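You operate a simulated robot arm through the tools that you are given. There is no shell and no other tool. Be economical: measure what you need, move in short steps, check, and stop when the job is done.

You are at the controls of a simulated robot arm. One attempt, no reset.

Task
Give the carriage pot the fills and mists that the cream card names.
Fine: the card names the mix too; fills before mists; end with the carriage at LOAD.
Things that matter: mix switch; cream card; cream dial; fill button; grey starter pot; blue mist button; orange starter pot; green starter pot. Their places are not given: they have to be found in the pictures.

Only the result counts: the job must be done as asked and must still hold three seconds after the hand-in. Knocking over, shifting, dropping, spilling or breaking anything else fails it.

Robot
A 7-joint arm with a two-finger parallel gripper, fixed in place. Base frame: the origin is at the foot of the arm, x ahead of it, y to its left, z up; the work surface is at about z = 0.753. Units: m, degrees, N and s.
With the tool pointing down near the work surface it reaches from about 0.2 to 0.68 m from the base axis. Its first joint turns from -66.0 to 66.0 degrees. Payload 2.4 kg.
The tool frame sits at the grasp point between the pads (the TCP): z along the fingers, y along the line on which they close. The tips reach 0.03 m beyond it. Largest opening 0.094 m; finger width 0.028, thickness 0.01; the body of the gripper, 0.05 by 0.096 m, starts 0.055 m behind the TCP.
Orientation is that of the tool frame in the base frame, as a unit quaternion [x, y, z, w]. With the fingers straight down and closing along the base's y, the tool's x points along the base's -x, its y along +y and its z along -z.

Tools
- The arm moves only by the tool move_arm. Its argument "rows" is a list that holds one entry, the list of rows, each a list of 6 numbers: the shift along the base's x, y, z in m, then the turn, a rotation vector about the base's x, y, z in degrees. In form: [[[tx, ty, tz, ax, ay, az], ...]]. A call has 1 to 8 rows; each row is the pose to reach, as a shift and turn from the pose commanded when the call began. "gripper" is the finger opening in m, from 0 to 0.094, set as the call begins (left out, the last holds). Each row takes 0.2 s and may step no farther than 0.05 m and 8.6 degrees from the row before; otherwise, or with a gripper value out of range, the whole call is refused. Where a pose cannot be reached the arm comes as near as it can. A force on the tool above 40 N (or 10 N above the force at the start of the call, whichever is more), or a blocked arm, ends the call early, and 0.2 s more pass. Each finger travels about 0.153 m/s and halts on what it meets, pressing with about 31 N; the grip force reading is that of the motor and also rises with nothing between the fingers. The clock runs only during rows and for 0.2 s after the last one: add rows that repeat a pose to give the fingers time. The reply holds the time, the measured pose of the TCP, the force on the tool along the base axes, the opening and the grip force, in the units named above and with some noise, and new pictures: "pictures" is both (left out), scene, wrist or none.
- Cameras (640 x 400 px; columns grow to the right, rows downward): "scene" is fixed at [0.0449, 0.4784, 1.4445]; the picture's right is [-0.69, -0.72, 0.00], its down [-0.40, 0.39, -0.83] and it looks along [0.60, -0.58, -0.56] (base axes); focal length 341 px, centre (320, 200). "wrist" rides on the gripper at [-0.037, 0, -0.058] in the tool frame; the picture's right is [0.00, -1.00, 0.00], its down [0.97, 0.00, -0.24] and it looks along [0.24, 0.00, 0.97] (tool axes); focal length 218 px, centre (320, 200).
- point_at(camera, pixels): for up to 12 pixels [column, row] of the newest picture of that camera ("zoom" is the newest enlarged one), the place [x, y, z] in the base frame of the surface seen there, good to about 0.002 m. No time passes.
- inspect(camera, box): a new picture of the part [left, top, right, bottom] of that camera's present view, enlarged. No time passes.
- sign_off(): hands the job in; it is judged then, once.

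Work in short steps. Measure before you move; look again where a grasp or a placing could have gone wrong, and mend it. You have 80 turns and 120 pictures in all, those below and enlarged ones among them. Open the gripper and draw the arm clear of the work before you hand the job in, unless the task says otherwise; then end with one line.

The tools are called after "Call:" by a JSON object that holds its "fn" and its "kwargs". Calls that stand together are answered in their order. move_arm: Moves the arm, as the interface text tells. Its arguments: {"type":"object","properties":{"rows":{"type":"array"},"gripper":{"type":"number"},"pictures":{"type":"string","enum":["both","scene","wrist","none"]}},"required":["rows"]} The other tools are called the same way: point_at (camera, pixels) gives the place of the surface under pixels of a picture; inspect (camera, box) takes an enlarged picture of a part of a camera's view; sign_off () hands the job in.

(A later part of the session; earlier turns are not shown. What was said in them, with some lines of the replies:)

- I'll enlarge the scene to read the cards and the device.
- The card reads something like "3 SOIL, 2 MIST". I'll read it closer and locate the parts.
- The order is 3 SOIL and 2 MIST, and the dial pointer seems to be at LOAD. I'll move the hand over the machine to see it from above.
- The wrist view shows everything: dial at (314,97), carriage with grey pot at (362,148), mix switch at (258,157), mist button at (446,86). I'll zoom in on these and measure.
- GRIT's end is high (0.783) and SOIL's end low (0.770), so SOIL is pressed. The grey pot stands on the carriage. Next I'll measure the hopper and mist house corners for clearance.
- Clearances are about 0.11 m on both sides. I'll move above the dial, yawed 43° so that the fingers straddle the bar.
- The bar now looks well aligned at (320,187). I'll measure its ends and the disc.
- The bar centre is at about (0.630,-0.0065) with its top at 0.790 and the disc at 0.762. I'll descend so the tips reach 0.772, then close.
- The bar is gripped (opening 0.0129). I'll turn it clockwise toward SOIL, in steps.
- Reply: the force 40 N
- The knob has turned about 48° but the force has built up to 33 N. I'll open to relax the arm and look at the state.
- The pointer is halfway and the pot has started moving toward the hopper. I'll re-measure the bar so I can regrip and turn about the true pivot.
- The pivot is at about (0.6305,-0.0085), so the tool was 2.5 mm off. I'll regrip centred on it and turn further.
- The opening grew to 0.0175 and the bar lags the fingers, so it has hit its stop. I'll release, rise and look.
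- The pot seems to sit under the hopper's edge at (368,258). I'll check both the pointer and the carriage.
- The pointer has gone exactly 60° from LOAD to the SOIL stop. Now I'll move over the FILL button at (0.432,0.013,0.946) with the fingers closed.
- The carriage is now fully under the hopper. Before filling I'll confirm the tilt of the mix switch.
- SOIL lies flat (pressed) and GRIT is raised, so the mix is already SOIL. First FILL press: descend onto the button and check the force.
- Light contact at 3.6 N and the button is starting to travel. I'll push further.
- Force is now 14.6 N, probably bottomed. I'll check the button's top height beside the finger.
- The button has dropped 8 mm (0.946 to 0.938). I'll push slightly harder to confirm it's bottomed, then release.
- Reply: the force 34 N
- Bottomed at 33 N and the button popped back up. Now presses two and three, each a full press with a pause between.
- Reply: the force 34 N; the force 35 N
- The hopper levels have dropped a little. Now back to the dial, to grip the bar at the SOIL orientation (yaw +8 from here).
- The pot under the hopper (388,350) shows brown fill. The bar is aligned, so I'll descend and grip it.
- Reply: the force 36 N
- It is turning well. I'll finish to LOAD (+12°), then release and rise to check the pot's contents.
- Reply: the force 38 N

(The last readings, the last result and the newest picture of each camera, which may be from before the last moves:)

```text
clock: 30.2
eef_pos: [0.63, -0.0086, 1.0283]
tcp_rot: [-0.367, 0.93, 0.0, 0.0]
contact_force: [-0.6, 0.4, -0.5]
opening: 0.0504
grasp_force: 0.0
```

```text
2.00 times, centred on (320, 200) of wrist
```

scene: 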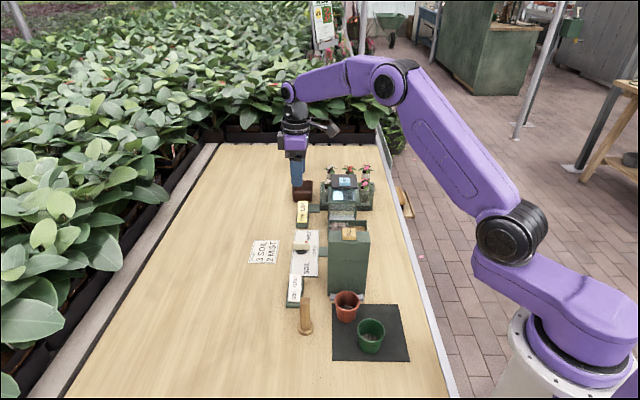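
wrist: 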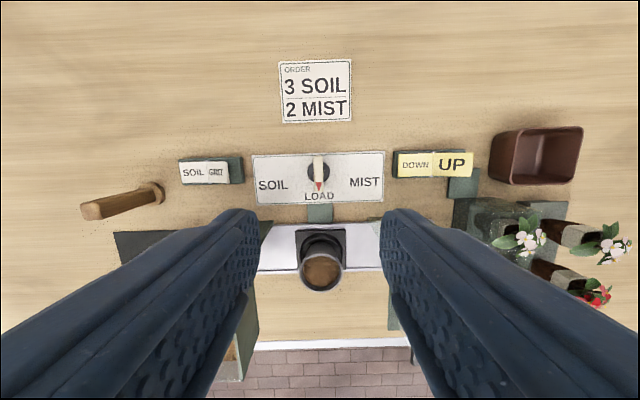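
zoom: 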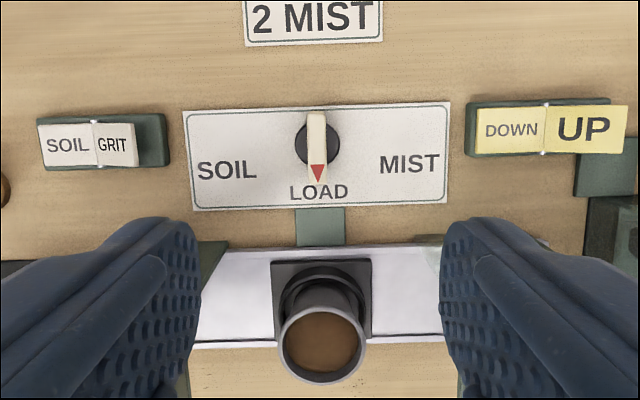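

The pot now holds brown soil. I'll measure the level against the rim as a sanity check.

Call:
{"fn": "point_at", "kwargs": {"camera": "zoom", "pixels": [[322, 340], [322, 325], [310, 345], [284, 340], [360, 340], [322, 378]]}}

Call:
{"fn": "inspect", "kwargs": {"camera": "wrist", "box": [285, 220, 365, 300]}}

```text
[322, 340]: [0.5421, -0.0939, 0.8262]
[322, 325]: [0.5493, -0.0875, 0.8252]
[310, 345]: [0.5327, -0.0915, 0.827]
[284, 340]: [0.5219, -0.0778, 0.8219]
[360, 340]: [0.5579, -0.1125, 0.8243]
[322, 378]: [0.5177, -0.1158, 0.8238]
```

```text
5.00 times, centred on (325, 260) of wrist
```

zoom: 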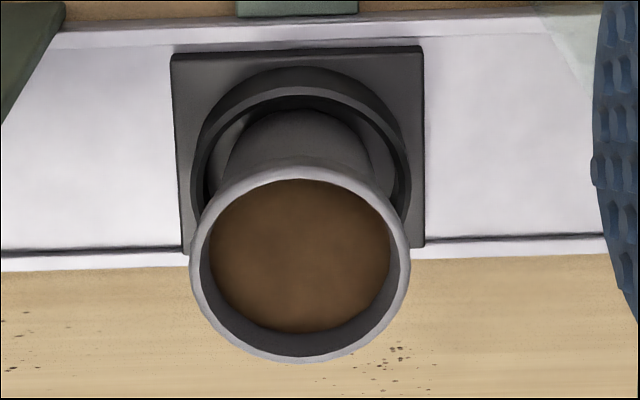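

The level rose from 0.783 to 0.826, consistent with three fills. Now I'll grip the bar at LOAD and turn it counter-clockwise to MIST.

Call:
{"fn": "move_arm", "kwargs": {"rows": [[[0, 0, -0.045, 0, 0, 0], [0, 0, -0.09, 0, 0, 0], [0, 0, -0.135, 0, 0, 0], [0, 0, -0.18, 0, 0, 0], [0, 0, -0.224, 0, 0, 0], [0, 0, -0.224, 0, 0, 0]]], "pictures": "none"}}

Call:
{"fn": "move_arm", "kwargs": {"rows": [[[0, 0, 0, 0, 0, 0], [0, 0, 0, 0, 0, 0]]], "gripper": 0.0, "pictures": "none"}}

Call:
{"fn": "move_arm", "kwargs": {"rows": [[[0, 0, 0, 0, 0, 8], [0, 0, 0, 0, 0, 16], [0, 0, 0, 0, 0, 24], [0, 0, 0, 0, 0, 32], [0, 0, 0, 0, 0, 32]]]}}

```text
clock: 31.6
eef_pos: [0.6314, -0.0118, 0.8033]
tcp_rot: [-0.367, 0.93, 0.0, 0.0]
contact_force: [1.1, 0.8, 0.0]
opening: 0.0502
grasp_force: 0.1
```

```text
clock: 32.2
eef_pos: [0.629, -0.0067, 0.8036]
tcp_rot: [-0.369, 0.93, 0.001, -0.004]
contact_force: [-17.3, 13.4, 8.1]
opening: 0.0128
grasp_force: 44.6
```

```text
clock: 33.4
eef_pos: [0.6281, -0.0075, 0.8027]
tcp_rot: [-0.61, 0.792, 0.002, -0.002]
contact_force: [-21.4, 15.0, 0.2]
opening: 0.0132
grasp_force: 45.1
```

scene: 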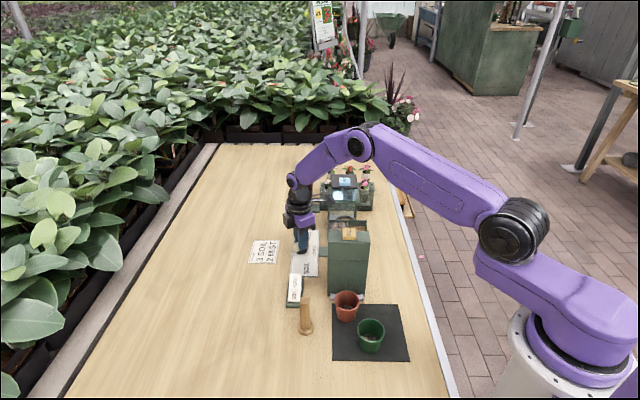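
wrist: 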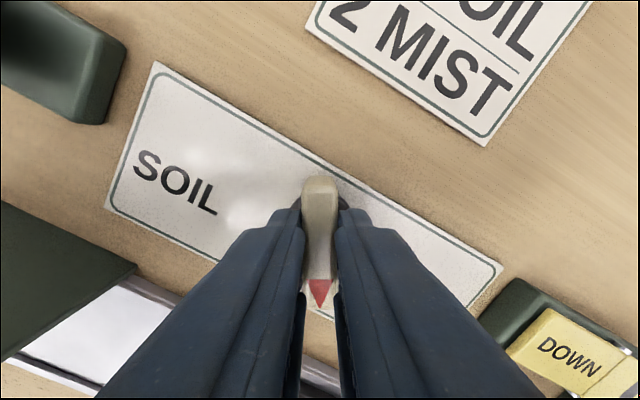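

Yaw is 75° and going smoothly. I'll continue the last 30° to the MIST stop.

Call:
{"fn": "move_arm", "kwargs": {"rows": [[[0, 0, 0, 0, 0, 8], [0, 0, 0, 0, 0, 16], [0, 0, 0, 0, 0, 24], [0, 0, 0, 0, 0, 31], [0, 0, 0, 0, 0, 31]]], "pictures": "none"}}

Call:
{"fn": "move_arm", "kwargs": {"rows": [[[0, 0, 0, 0, 0, 0], [0, 0, 0, 0, 0, 0], [0, 0, 0.045, 0, 0, 0], [0, 0, 0.09, 0, 0, 0], [0, 0, 0.135, 0, 0, 0], [0, 0, 0.18, 0, 0, 0], [0, 0, 0.225, 0, 0, 0], [0, 0, 0.225, 0, 0, 0]]], "gripper": 0.05}}

Call:
{"fn": "inspect", "kwargs": {"camera": "scene", "box": [280, 160, 400, 260]}}

Call:
{"fn": "inspect", "kwargs": {"camera": "wrist", "box": [220, 100, 420, 300]}}

```text
clock: 34.6
eef_pos: [0.628, -0.0073, 0.8034]
tcp_rot: [0.798, -0.603, -0.004, 0.002]
contact_force: [-21.6, 10.3, -2.1]
opening: 0.0127
grasp_force: 44.9
```

```text
clock: 36.4
eef_pos: [0.6302, -0.0059, 1.0288]
tcp_rot: [0.799, -0.601, -0.001, 0.0]
contact_force: [0.0, 0.6, -0.7]
opening: 0.05
grasp_force: 0.1
```

scene: 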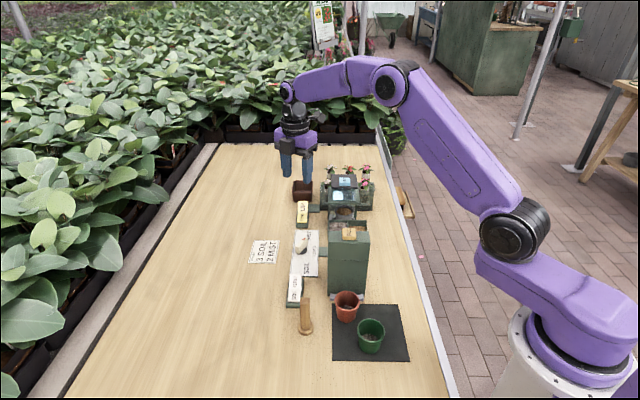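
wrist: 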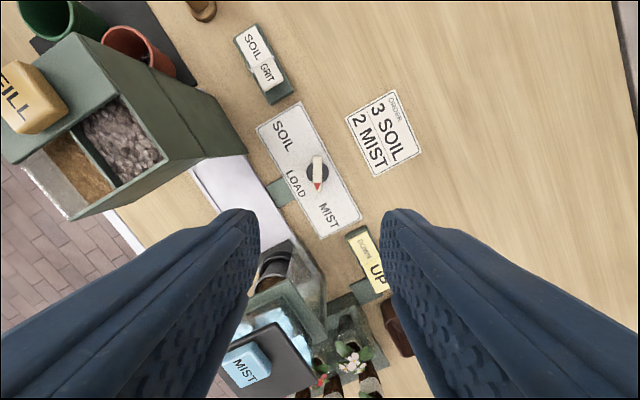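

```text
4.00 times, centred on (340, 210) of scene
```

zoom: 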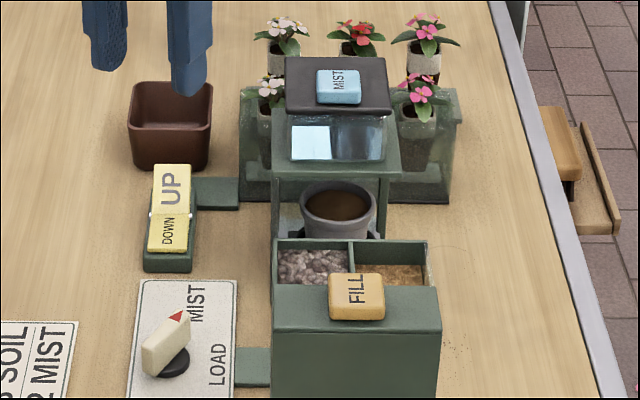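

```text
2.00 times, centred on (320, 200) of wrist
```

zoom: 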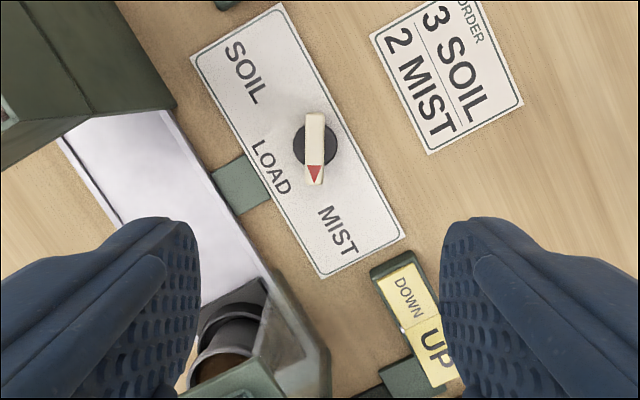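

The pot is now at the mist house's mouth. I'll measure the pointer and pot to check whether this is the MIST stop.

Call:
{"fn": "point_at", "kwargs": {"camera": "zoom", "pixels": [[314, 118], [315, 150], [315, 182], [230, 365], [220, 340], [240, 210]]}}

Call:
{"fn": "point_at", "kwargs": {"camera": "scene", "pixels": [[340, 209], [331, 207], [349, 207], [338, 180], [343, 182], [350, 180], [340, 216]]}}

```text
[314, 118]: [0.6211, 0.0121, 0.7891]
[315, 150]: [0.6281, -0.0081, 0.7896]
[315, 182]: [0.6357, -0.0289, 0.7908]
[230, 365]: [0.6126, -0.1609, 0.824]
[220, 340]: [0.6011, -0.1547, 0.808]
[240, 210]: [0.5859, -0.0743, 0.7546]
```

```text
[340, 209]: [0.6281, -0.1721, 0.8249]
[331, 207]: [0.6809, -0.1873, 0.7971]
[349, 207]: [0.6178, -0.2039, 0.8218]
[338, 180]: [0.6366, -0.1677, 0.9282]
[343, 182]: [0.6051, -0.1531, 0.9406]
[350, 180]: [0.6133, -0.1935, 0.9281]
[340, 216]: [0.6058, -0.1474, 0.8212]
```

The pointer is 63° past LOAD and the pot at about (0.617,-0.17) is centred under the mist roof. Before pressing, I'll check flower heights for clearance.

Call:
{"fn": "point_at", "kwargs": {"camera": "scene", "pixels": [[348, 171], [352, 168], [327, 181], [364, 184], [365, 169], [330, 172], [333, 168], [344, 182], [341, 180], [347, 183]]}}

Call:
{"fn": "inspect", "kwargs": {"camera": "scene", "box": [310, 155, 390, 205]}}

```text
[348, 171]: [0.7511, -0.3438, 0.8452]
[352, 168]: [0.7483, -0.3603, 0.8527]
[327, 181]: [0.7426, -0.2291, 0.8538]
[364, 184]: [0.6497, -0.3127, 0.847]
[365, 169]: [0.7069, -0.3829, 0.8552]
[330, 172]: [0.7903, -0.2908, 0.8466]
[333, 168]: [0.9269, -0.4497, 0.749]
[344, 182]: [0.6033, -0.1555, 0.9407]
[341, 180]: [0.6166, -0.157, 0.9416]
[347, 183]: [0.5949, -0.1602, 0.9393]
```

```text
8.00 times, centred on (350, 180) of scene
```

zoom: 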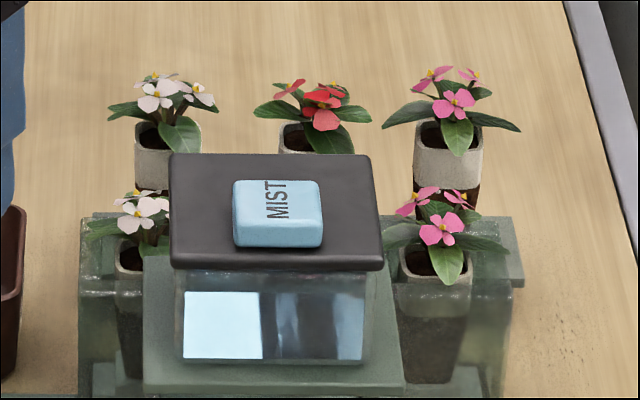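

The flowers are low (0.85). The button centre is about (0.610,-0.161,0.942), so I'll move over it with closed fingers.

Call:
{"fn": "move_arm", "kwargs": {"rows": [[[-0.004, -0.04, 0.01, 0, 0, 0], [-0.01, -0.08, 0.01, 0, 0, 0], [-0.015, -0.12, 0.01, 0, 0, 0], [-0.02, -0.153, 0.005, 0, 0, 0], [-0.02, -0.153, 0.0, 0, 0, 0], [-0.02, -0.153, 0.0, 0, 0, 0]]], "gripper": 0.0}}

Call:
{"fn": "inspect", "kwargs": {"camera": "scene", "box": [280, 140, 400, 240]}}

```text
clock: 37.8
eef_pos: [0.6114, -0.1592, 1.0295]
tcp_rot: [0.799, -0.601, 0.0, 0.0]
contact_force: [0.7, -0.4, -1.0]
opening: 0.0001
grasp_force: 31.3
```

scene: 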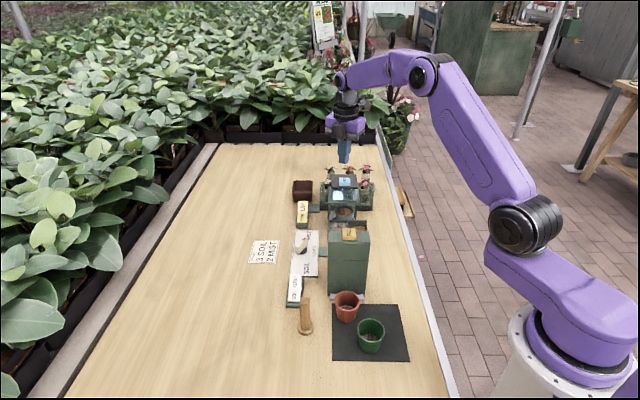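
wrist: 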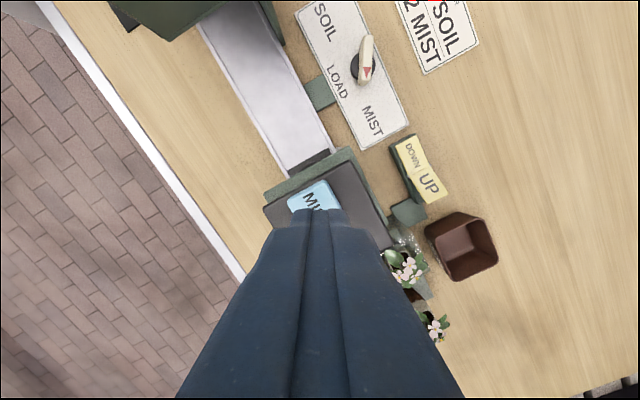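

```text
4.00 times, centred on (340, 190) of scene
```

zoom: 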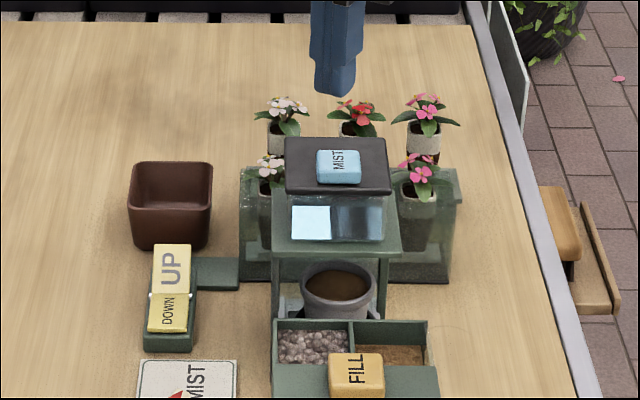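

The fingers are over the blue button. I'll press slowly the first time and read the force.

Call:
{"fn": "move_arm", "kwargs": {"rows": [[[-0.002, 0, -0.03, 0, 0, 0], [-0.002, 0, -0.048, 0, 0, 0], [-0.002, 0, -0.057, 0, 0, 0], [-0.002, 0, -0.062, 0, 0, 0], [-0.002, 0, -0.064, 0, 0, 0]]]}}

Call:
{"fn": "inspect", "kwargs": {"camera": "scene", "box": [280, 140, 400, 240]}}

```text
clock: 39.0
eef_pos: [0.6115, -0.1607, 0.9651]
tcp_rot: [0.799, -0.602, -0.001, 0.0]
contact_force: [-1.5, 0.3, 3.6]
opening: 0.0001
grasp_force: 30.9
```

scene: 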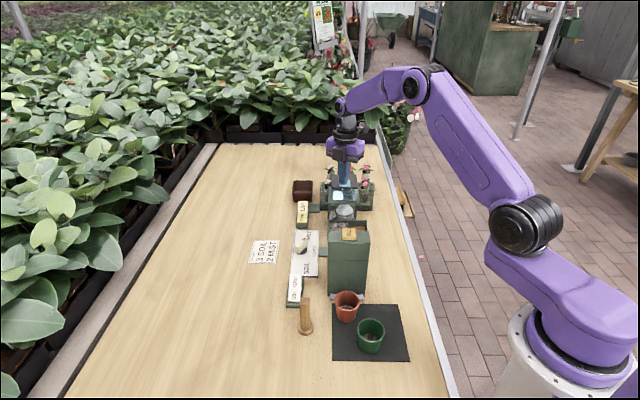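
wrist: 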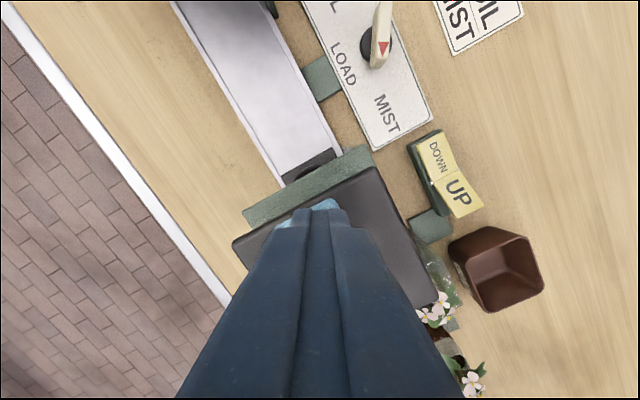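

```text
4.00 times, centred on (340, 190) of scene
```

zoom: 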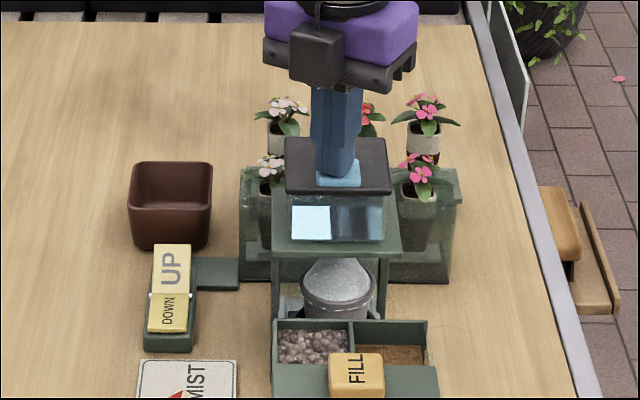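

The mist cone is visible over the pot, so this press counted. I'll release and check the spray stops.

Call:
{"fn": "move_arm", "kwargs": {"rows": [[[0, 0, 0.02, 0, 0, 0], [0, 0, 0.045, 0, 0, 0], [0, 0, 0.064, 0, 0, 0], [0, 0, 0.064, 0, 0, 0], [0, 0, 0.064, 0, 0, 0], [0, 0, 0.064, 0, 0, 0]]], "pictures": "none"}}

Call:
{"fn": "inspect", "kwargs": {"camera": "scene", "box": [280, 140, 400, 240]}}

```text
clock: 40.4
eef_pos: [0.6089, -0.1631, 1.0292]
tcp_rot: [0.798, -0.602, 0.001, 0.001]
contact_force: [0.8, 0.7, 0.3]
opening: 0.0
grasp_force: 30.9
```

```text
4.00 times, centred on (340, 190) of scene
```

zoom: 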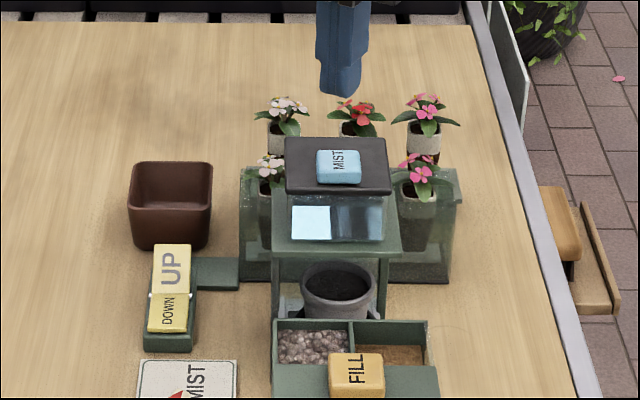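

The spray stopped and the soil is darker. Second and last mist press, done the same way.

Call:
{"fn": "move_arm", "kwargs": {"rows": [[[0, 0, -0.03, 0, 0, 0], [0, 0, -0.048, 0, 0, 0], [0, 0, -0.057, 0, 0, 0], [0, 0, -0.062, 0, 0, 0], [0, 0, -0.064, 0, 0, 0]]], "pictures": "none"}}

Call:
{"fn": "inspect", "kwargs": {"camera": "scene", "box": [280, 140, 400, 240]}}

Call:
{"fn": "move_arm", "kwargs": {"rows": [[[0, 0, 0.02, 0, 0, 0], [0, 0, 0.045, 0, 0, 0], [0, 0, 0.064, 0, 0, 0], [0, 0, 0.064, 0, 0, 0], [0, 0, 0.064, 0, 0, 0], [0, 0, 0.064, 0, 0, 0]]], "pictures": "none"}}

Call:
{"fn": "inspect", "kwargs": {"camera": "scene", "box": [280, 140, 400, 240]}}

```text
clock: 41.6
eef_pos: [0.6096, -0.1618, 0.9644]
tcp_rot: [0.799, -0.602, 0.0, 0.0]
contact_force: [-3.4, 0.8, 6.0]
opening: 0.0
grasp_force: 30.8
```

```text
4.00 times, centred on (340, 190) of scene
```

zoom: 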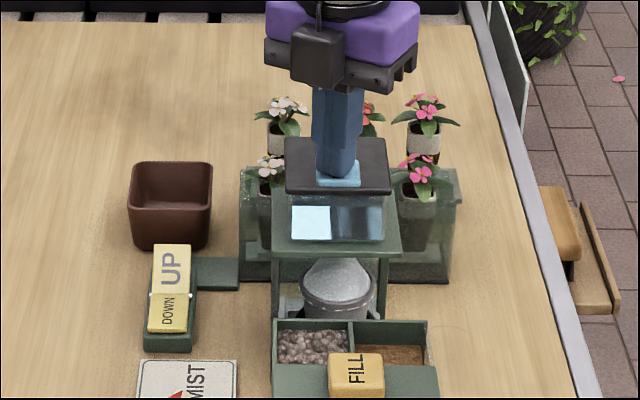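

```text
clock: 43.0
eef_pos: [0.6073, -0.1627, 1.0274]
tcp_rot: [0.799, -0.602, 0.001, -0.001]
contact_force: [-0.3, 0.3, -0.4]
opening: 0.0
grasp_force: 30.8
```

```text
4.00 times, centred on (340, 190) of scene
```

zoom: 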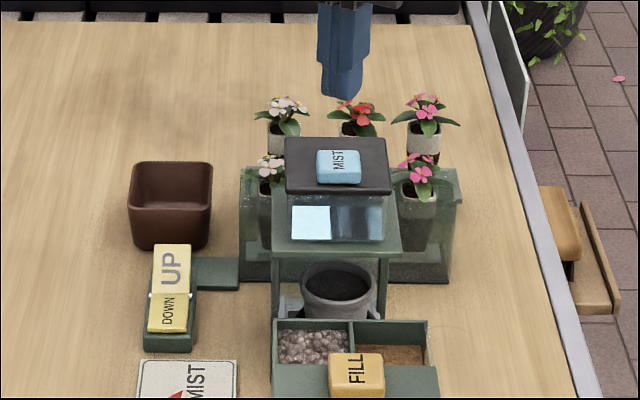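

Two mists are done. Now back to the dial to return the carriage to LOAD.

Call:
{"fn": "move_arm", "kwargs": {"rows": [[[0.006, 0.04, 0.01, 0, 0, 0], [0.011, 0.08, 0.01, 0, 0, 0], [0.017, 0.12, 0.01, 0, 0, 0], [0.021, 0.1535, 0.0, 0, 0, 0], [0.021, 0.1535, -0.045, 0, 0, 0], [0.021, 0.1535, -0.09, 0, 0, 0], [0.021, 0.1535, -0.09, 0, 0, 0]]], "gripper": 0.05, "pictures": "wrist"}}

```text
clock: 44.6
eef_pos: [0.629, -0.0033, 0.9355]
tcp_rot: [0.799, -0.602, -0.001, 0.001]
contact_force: [1.2, -0.2, 1.0]
opening: 0.0501
grasp_force: 0.1
```

wrist: 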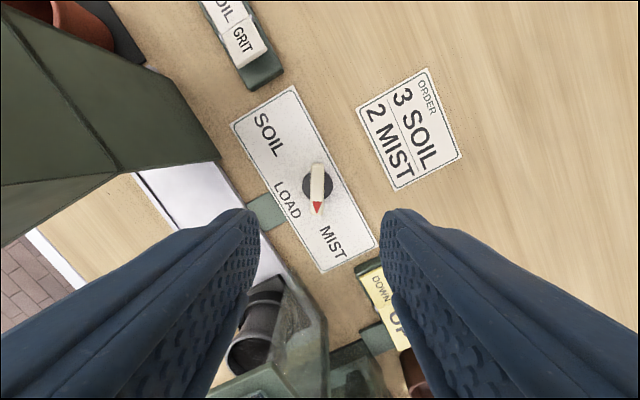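

The bar at (317,188) is aligned with the fingers. I'll descend, grip and turn it back 63° to LOAD.

Call:
{"fn": "move_arm", "kwargs": {"rows": [[[0.0, 0, -0.045, 0, 0, 0], [0.0, 0, -0.09, 0, 0, 0], [0.0, 0, -0.136, 0, 0, 0], [0.0, 0, -0.136, 0, 0, 0]]], "pictures": "none"}}

Call:
{"fn": "move_arm", "kwargs": {"rows": [[[0, 0, 0, 0, 0, 0], [0, 0, 0, 0, 0, 0]]], "gripper": 0.0, "pictures": "none"}}

Call:
{"fn": "move_arm", "kwargs": {"rows": [[[0, 0, 0, 0, 0, -8], [0, 0, 0, 0, 0, -16], [0, 0, 0, 0, 0, -24], [0, 0, 0, 0, 0, -32], [0, 0, 0, 0, 0, -40], [0, 0, 0, 0, 0, -48], [0, 0, 0, 0, 0, -56], [0, 0, 0, 0, 0, -62]]], "pictures": "none"}}

Call:
{"fn": "move_arm", "kwargs": {"rows": [[[0, 0, 0, 0, 0, -0.5], [0, 0, 0, 0, 0, -0.5]]], "pictures": "wrist"}}

```text
clock: 45.6
eef_pos: [0.6299, -0.0079, 0.8013]
tcp_rot: [0.799, -0.602, 0.0, 0.0]
contact_force: [0.1, 0.6, -0.4]
opening: 0.0501
grasp_force: 0.0
```

```text
clock: 46.2
eef_pos: [0.6283, -0.0091, 0.8024]
tcp_rot: [0.798, -0.602, -0.003, 0.0]
contact_force: [-10.9, -0.3, 4.8]
opening: 0.0127
grasp_force: 44.7
```

```text
clock: 48.0
eef_pos: [0.6277, -0.0088, 0.8027]
tcp_rot: [-0.374, 0.928, 0.001, -0.003]
contact_force: [-23.2, -12.0, -1.7]
opening: 0.0129
grasp_force: 45.2
```

```text
clock: 48.6
eef_pos: [0.6289, -0.0094, 0.802]
tcp_rot: [-0.371, 0.929, 0.001, -0.002]
contact_force: [-21.1, -11.2, -4.8]
opening: 0.0129
grasp_force: 45.4
```

wrist: 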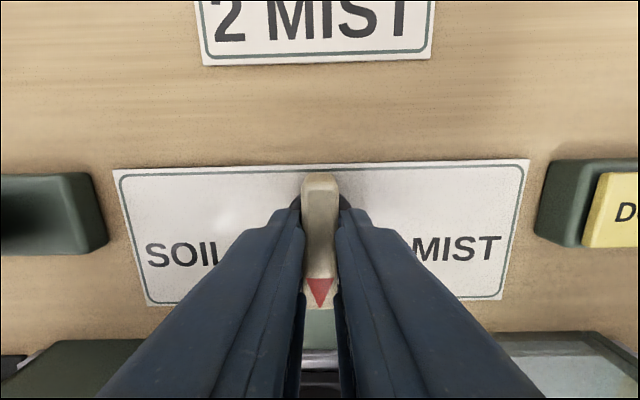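

The pointer is back at LOAD. I'll release, rise clear and check everything.

Call:
{"fn": "move_arm", "kwargs": {"rows": [[[0, 0, 0, 0, 0, 0], [0, 0, 0, 0, 0, 0], [0, 0, 0.045, 0, 0, 0], [0, 0, 0.09, 0, 0, 0], [0, 0, 0.135, 0, 0, 0], [0, 0, 0.18, 0, 0, 0], [0, 0, 0.225, 0, 0, 0], [0, 0, 0.225, 0, 0, 0]]], "gripper": 0.05}}

Call:
{"fn": "inspect", "kwargs": {"camera": "wrist", "box": [240, 130, 400, 300]}}

Call:
{"fn": "point_at", "kwargs": {"camera": "wrist", "pixels": [[319, 158], [320, 188], [321, 272]]}}

```text
clock: 50.4
eef_pos: [0.6297, -0.0053, 1.0281]
tcp_rot: [-0.37, 0.929, 0.0, 0.0]
contact_force: [0.1, 0.4, 0.8]
opening: 0.05
grasp_force: 0.1
```

scene: 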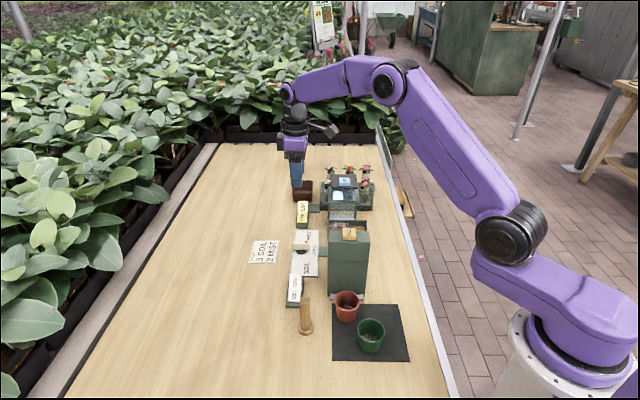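
wrist: 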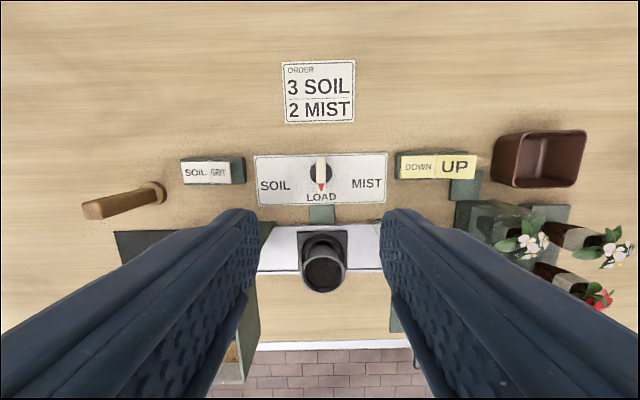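

```text
2.35 times, centred on (320, 215) of wrist
```

zoom: 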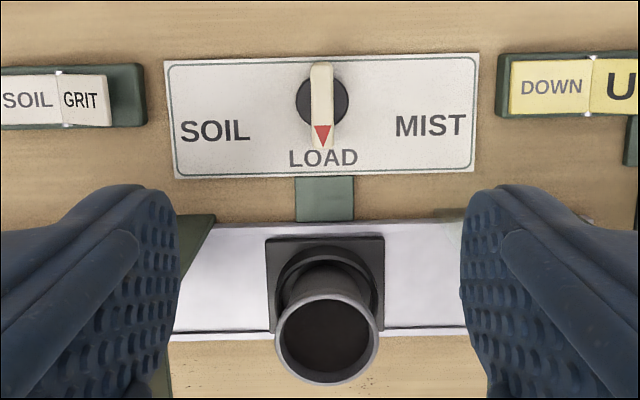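

```text
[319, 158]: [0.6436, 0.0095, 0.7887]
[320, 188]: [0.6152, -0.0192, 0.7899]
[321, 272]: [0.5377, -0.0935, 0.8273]
```

The carriage is back at LOAD with the pointer at its starting angle, and the pot holds misted soil. I'll draw the arm clear.

Call:
{"fn": "move_arm", "kwargs": {"rows": [[[0, 0, 0.04, 0, 0, 0], [-0.02, 0, 0.08, 0, 0, 0], [-0.05, 0.02, 0.11, 0, 0, 0], [-0.08, 0.04, 0.13, 0, 0, 0], [-0.08, 0.04, 0.13, 0, 0, 0]]], "gripper": 0.09, "pictures": "scene"}}

Call:
{"fn": "sign_off", "kwargs": {}}

```text
clock: 51.6
eef_pos: [0.5516, 0.0321, 1.1587]
tcp_rot: [-0.371, 0.929, 0.0, 0.0]
contact_force: [0.6, 0.4, -0.4]
opening: 0.0902
grasp_force: 0.0
```

scene: 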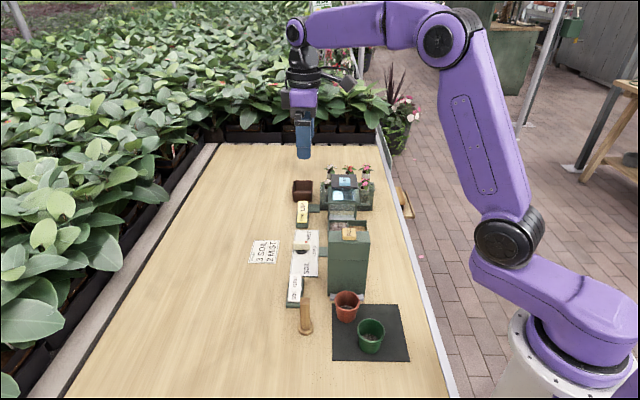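

```text
The job is handed in.
```

The card named 3 SOIL and 2 MIST: the grey carriage pot got three fills (mix switch already at SOIL), then two mists, and the carriage is back at LOAD with the arm clear; the third-fill count rests on full presses and the soil level, since the fills happen out of view.
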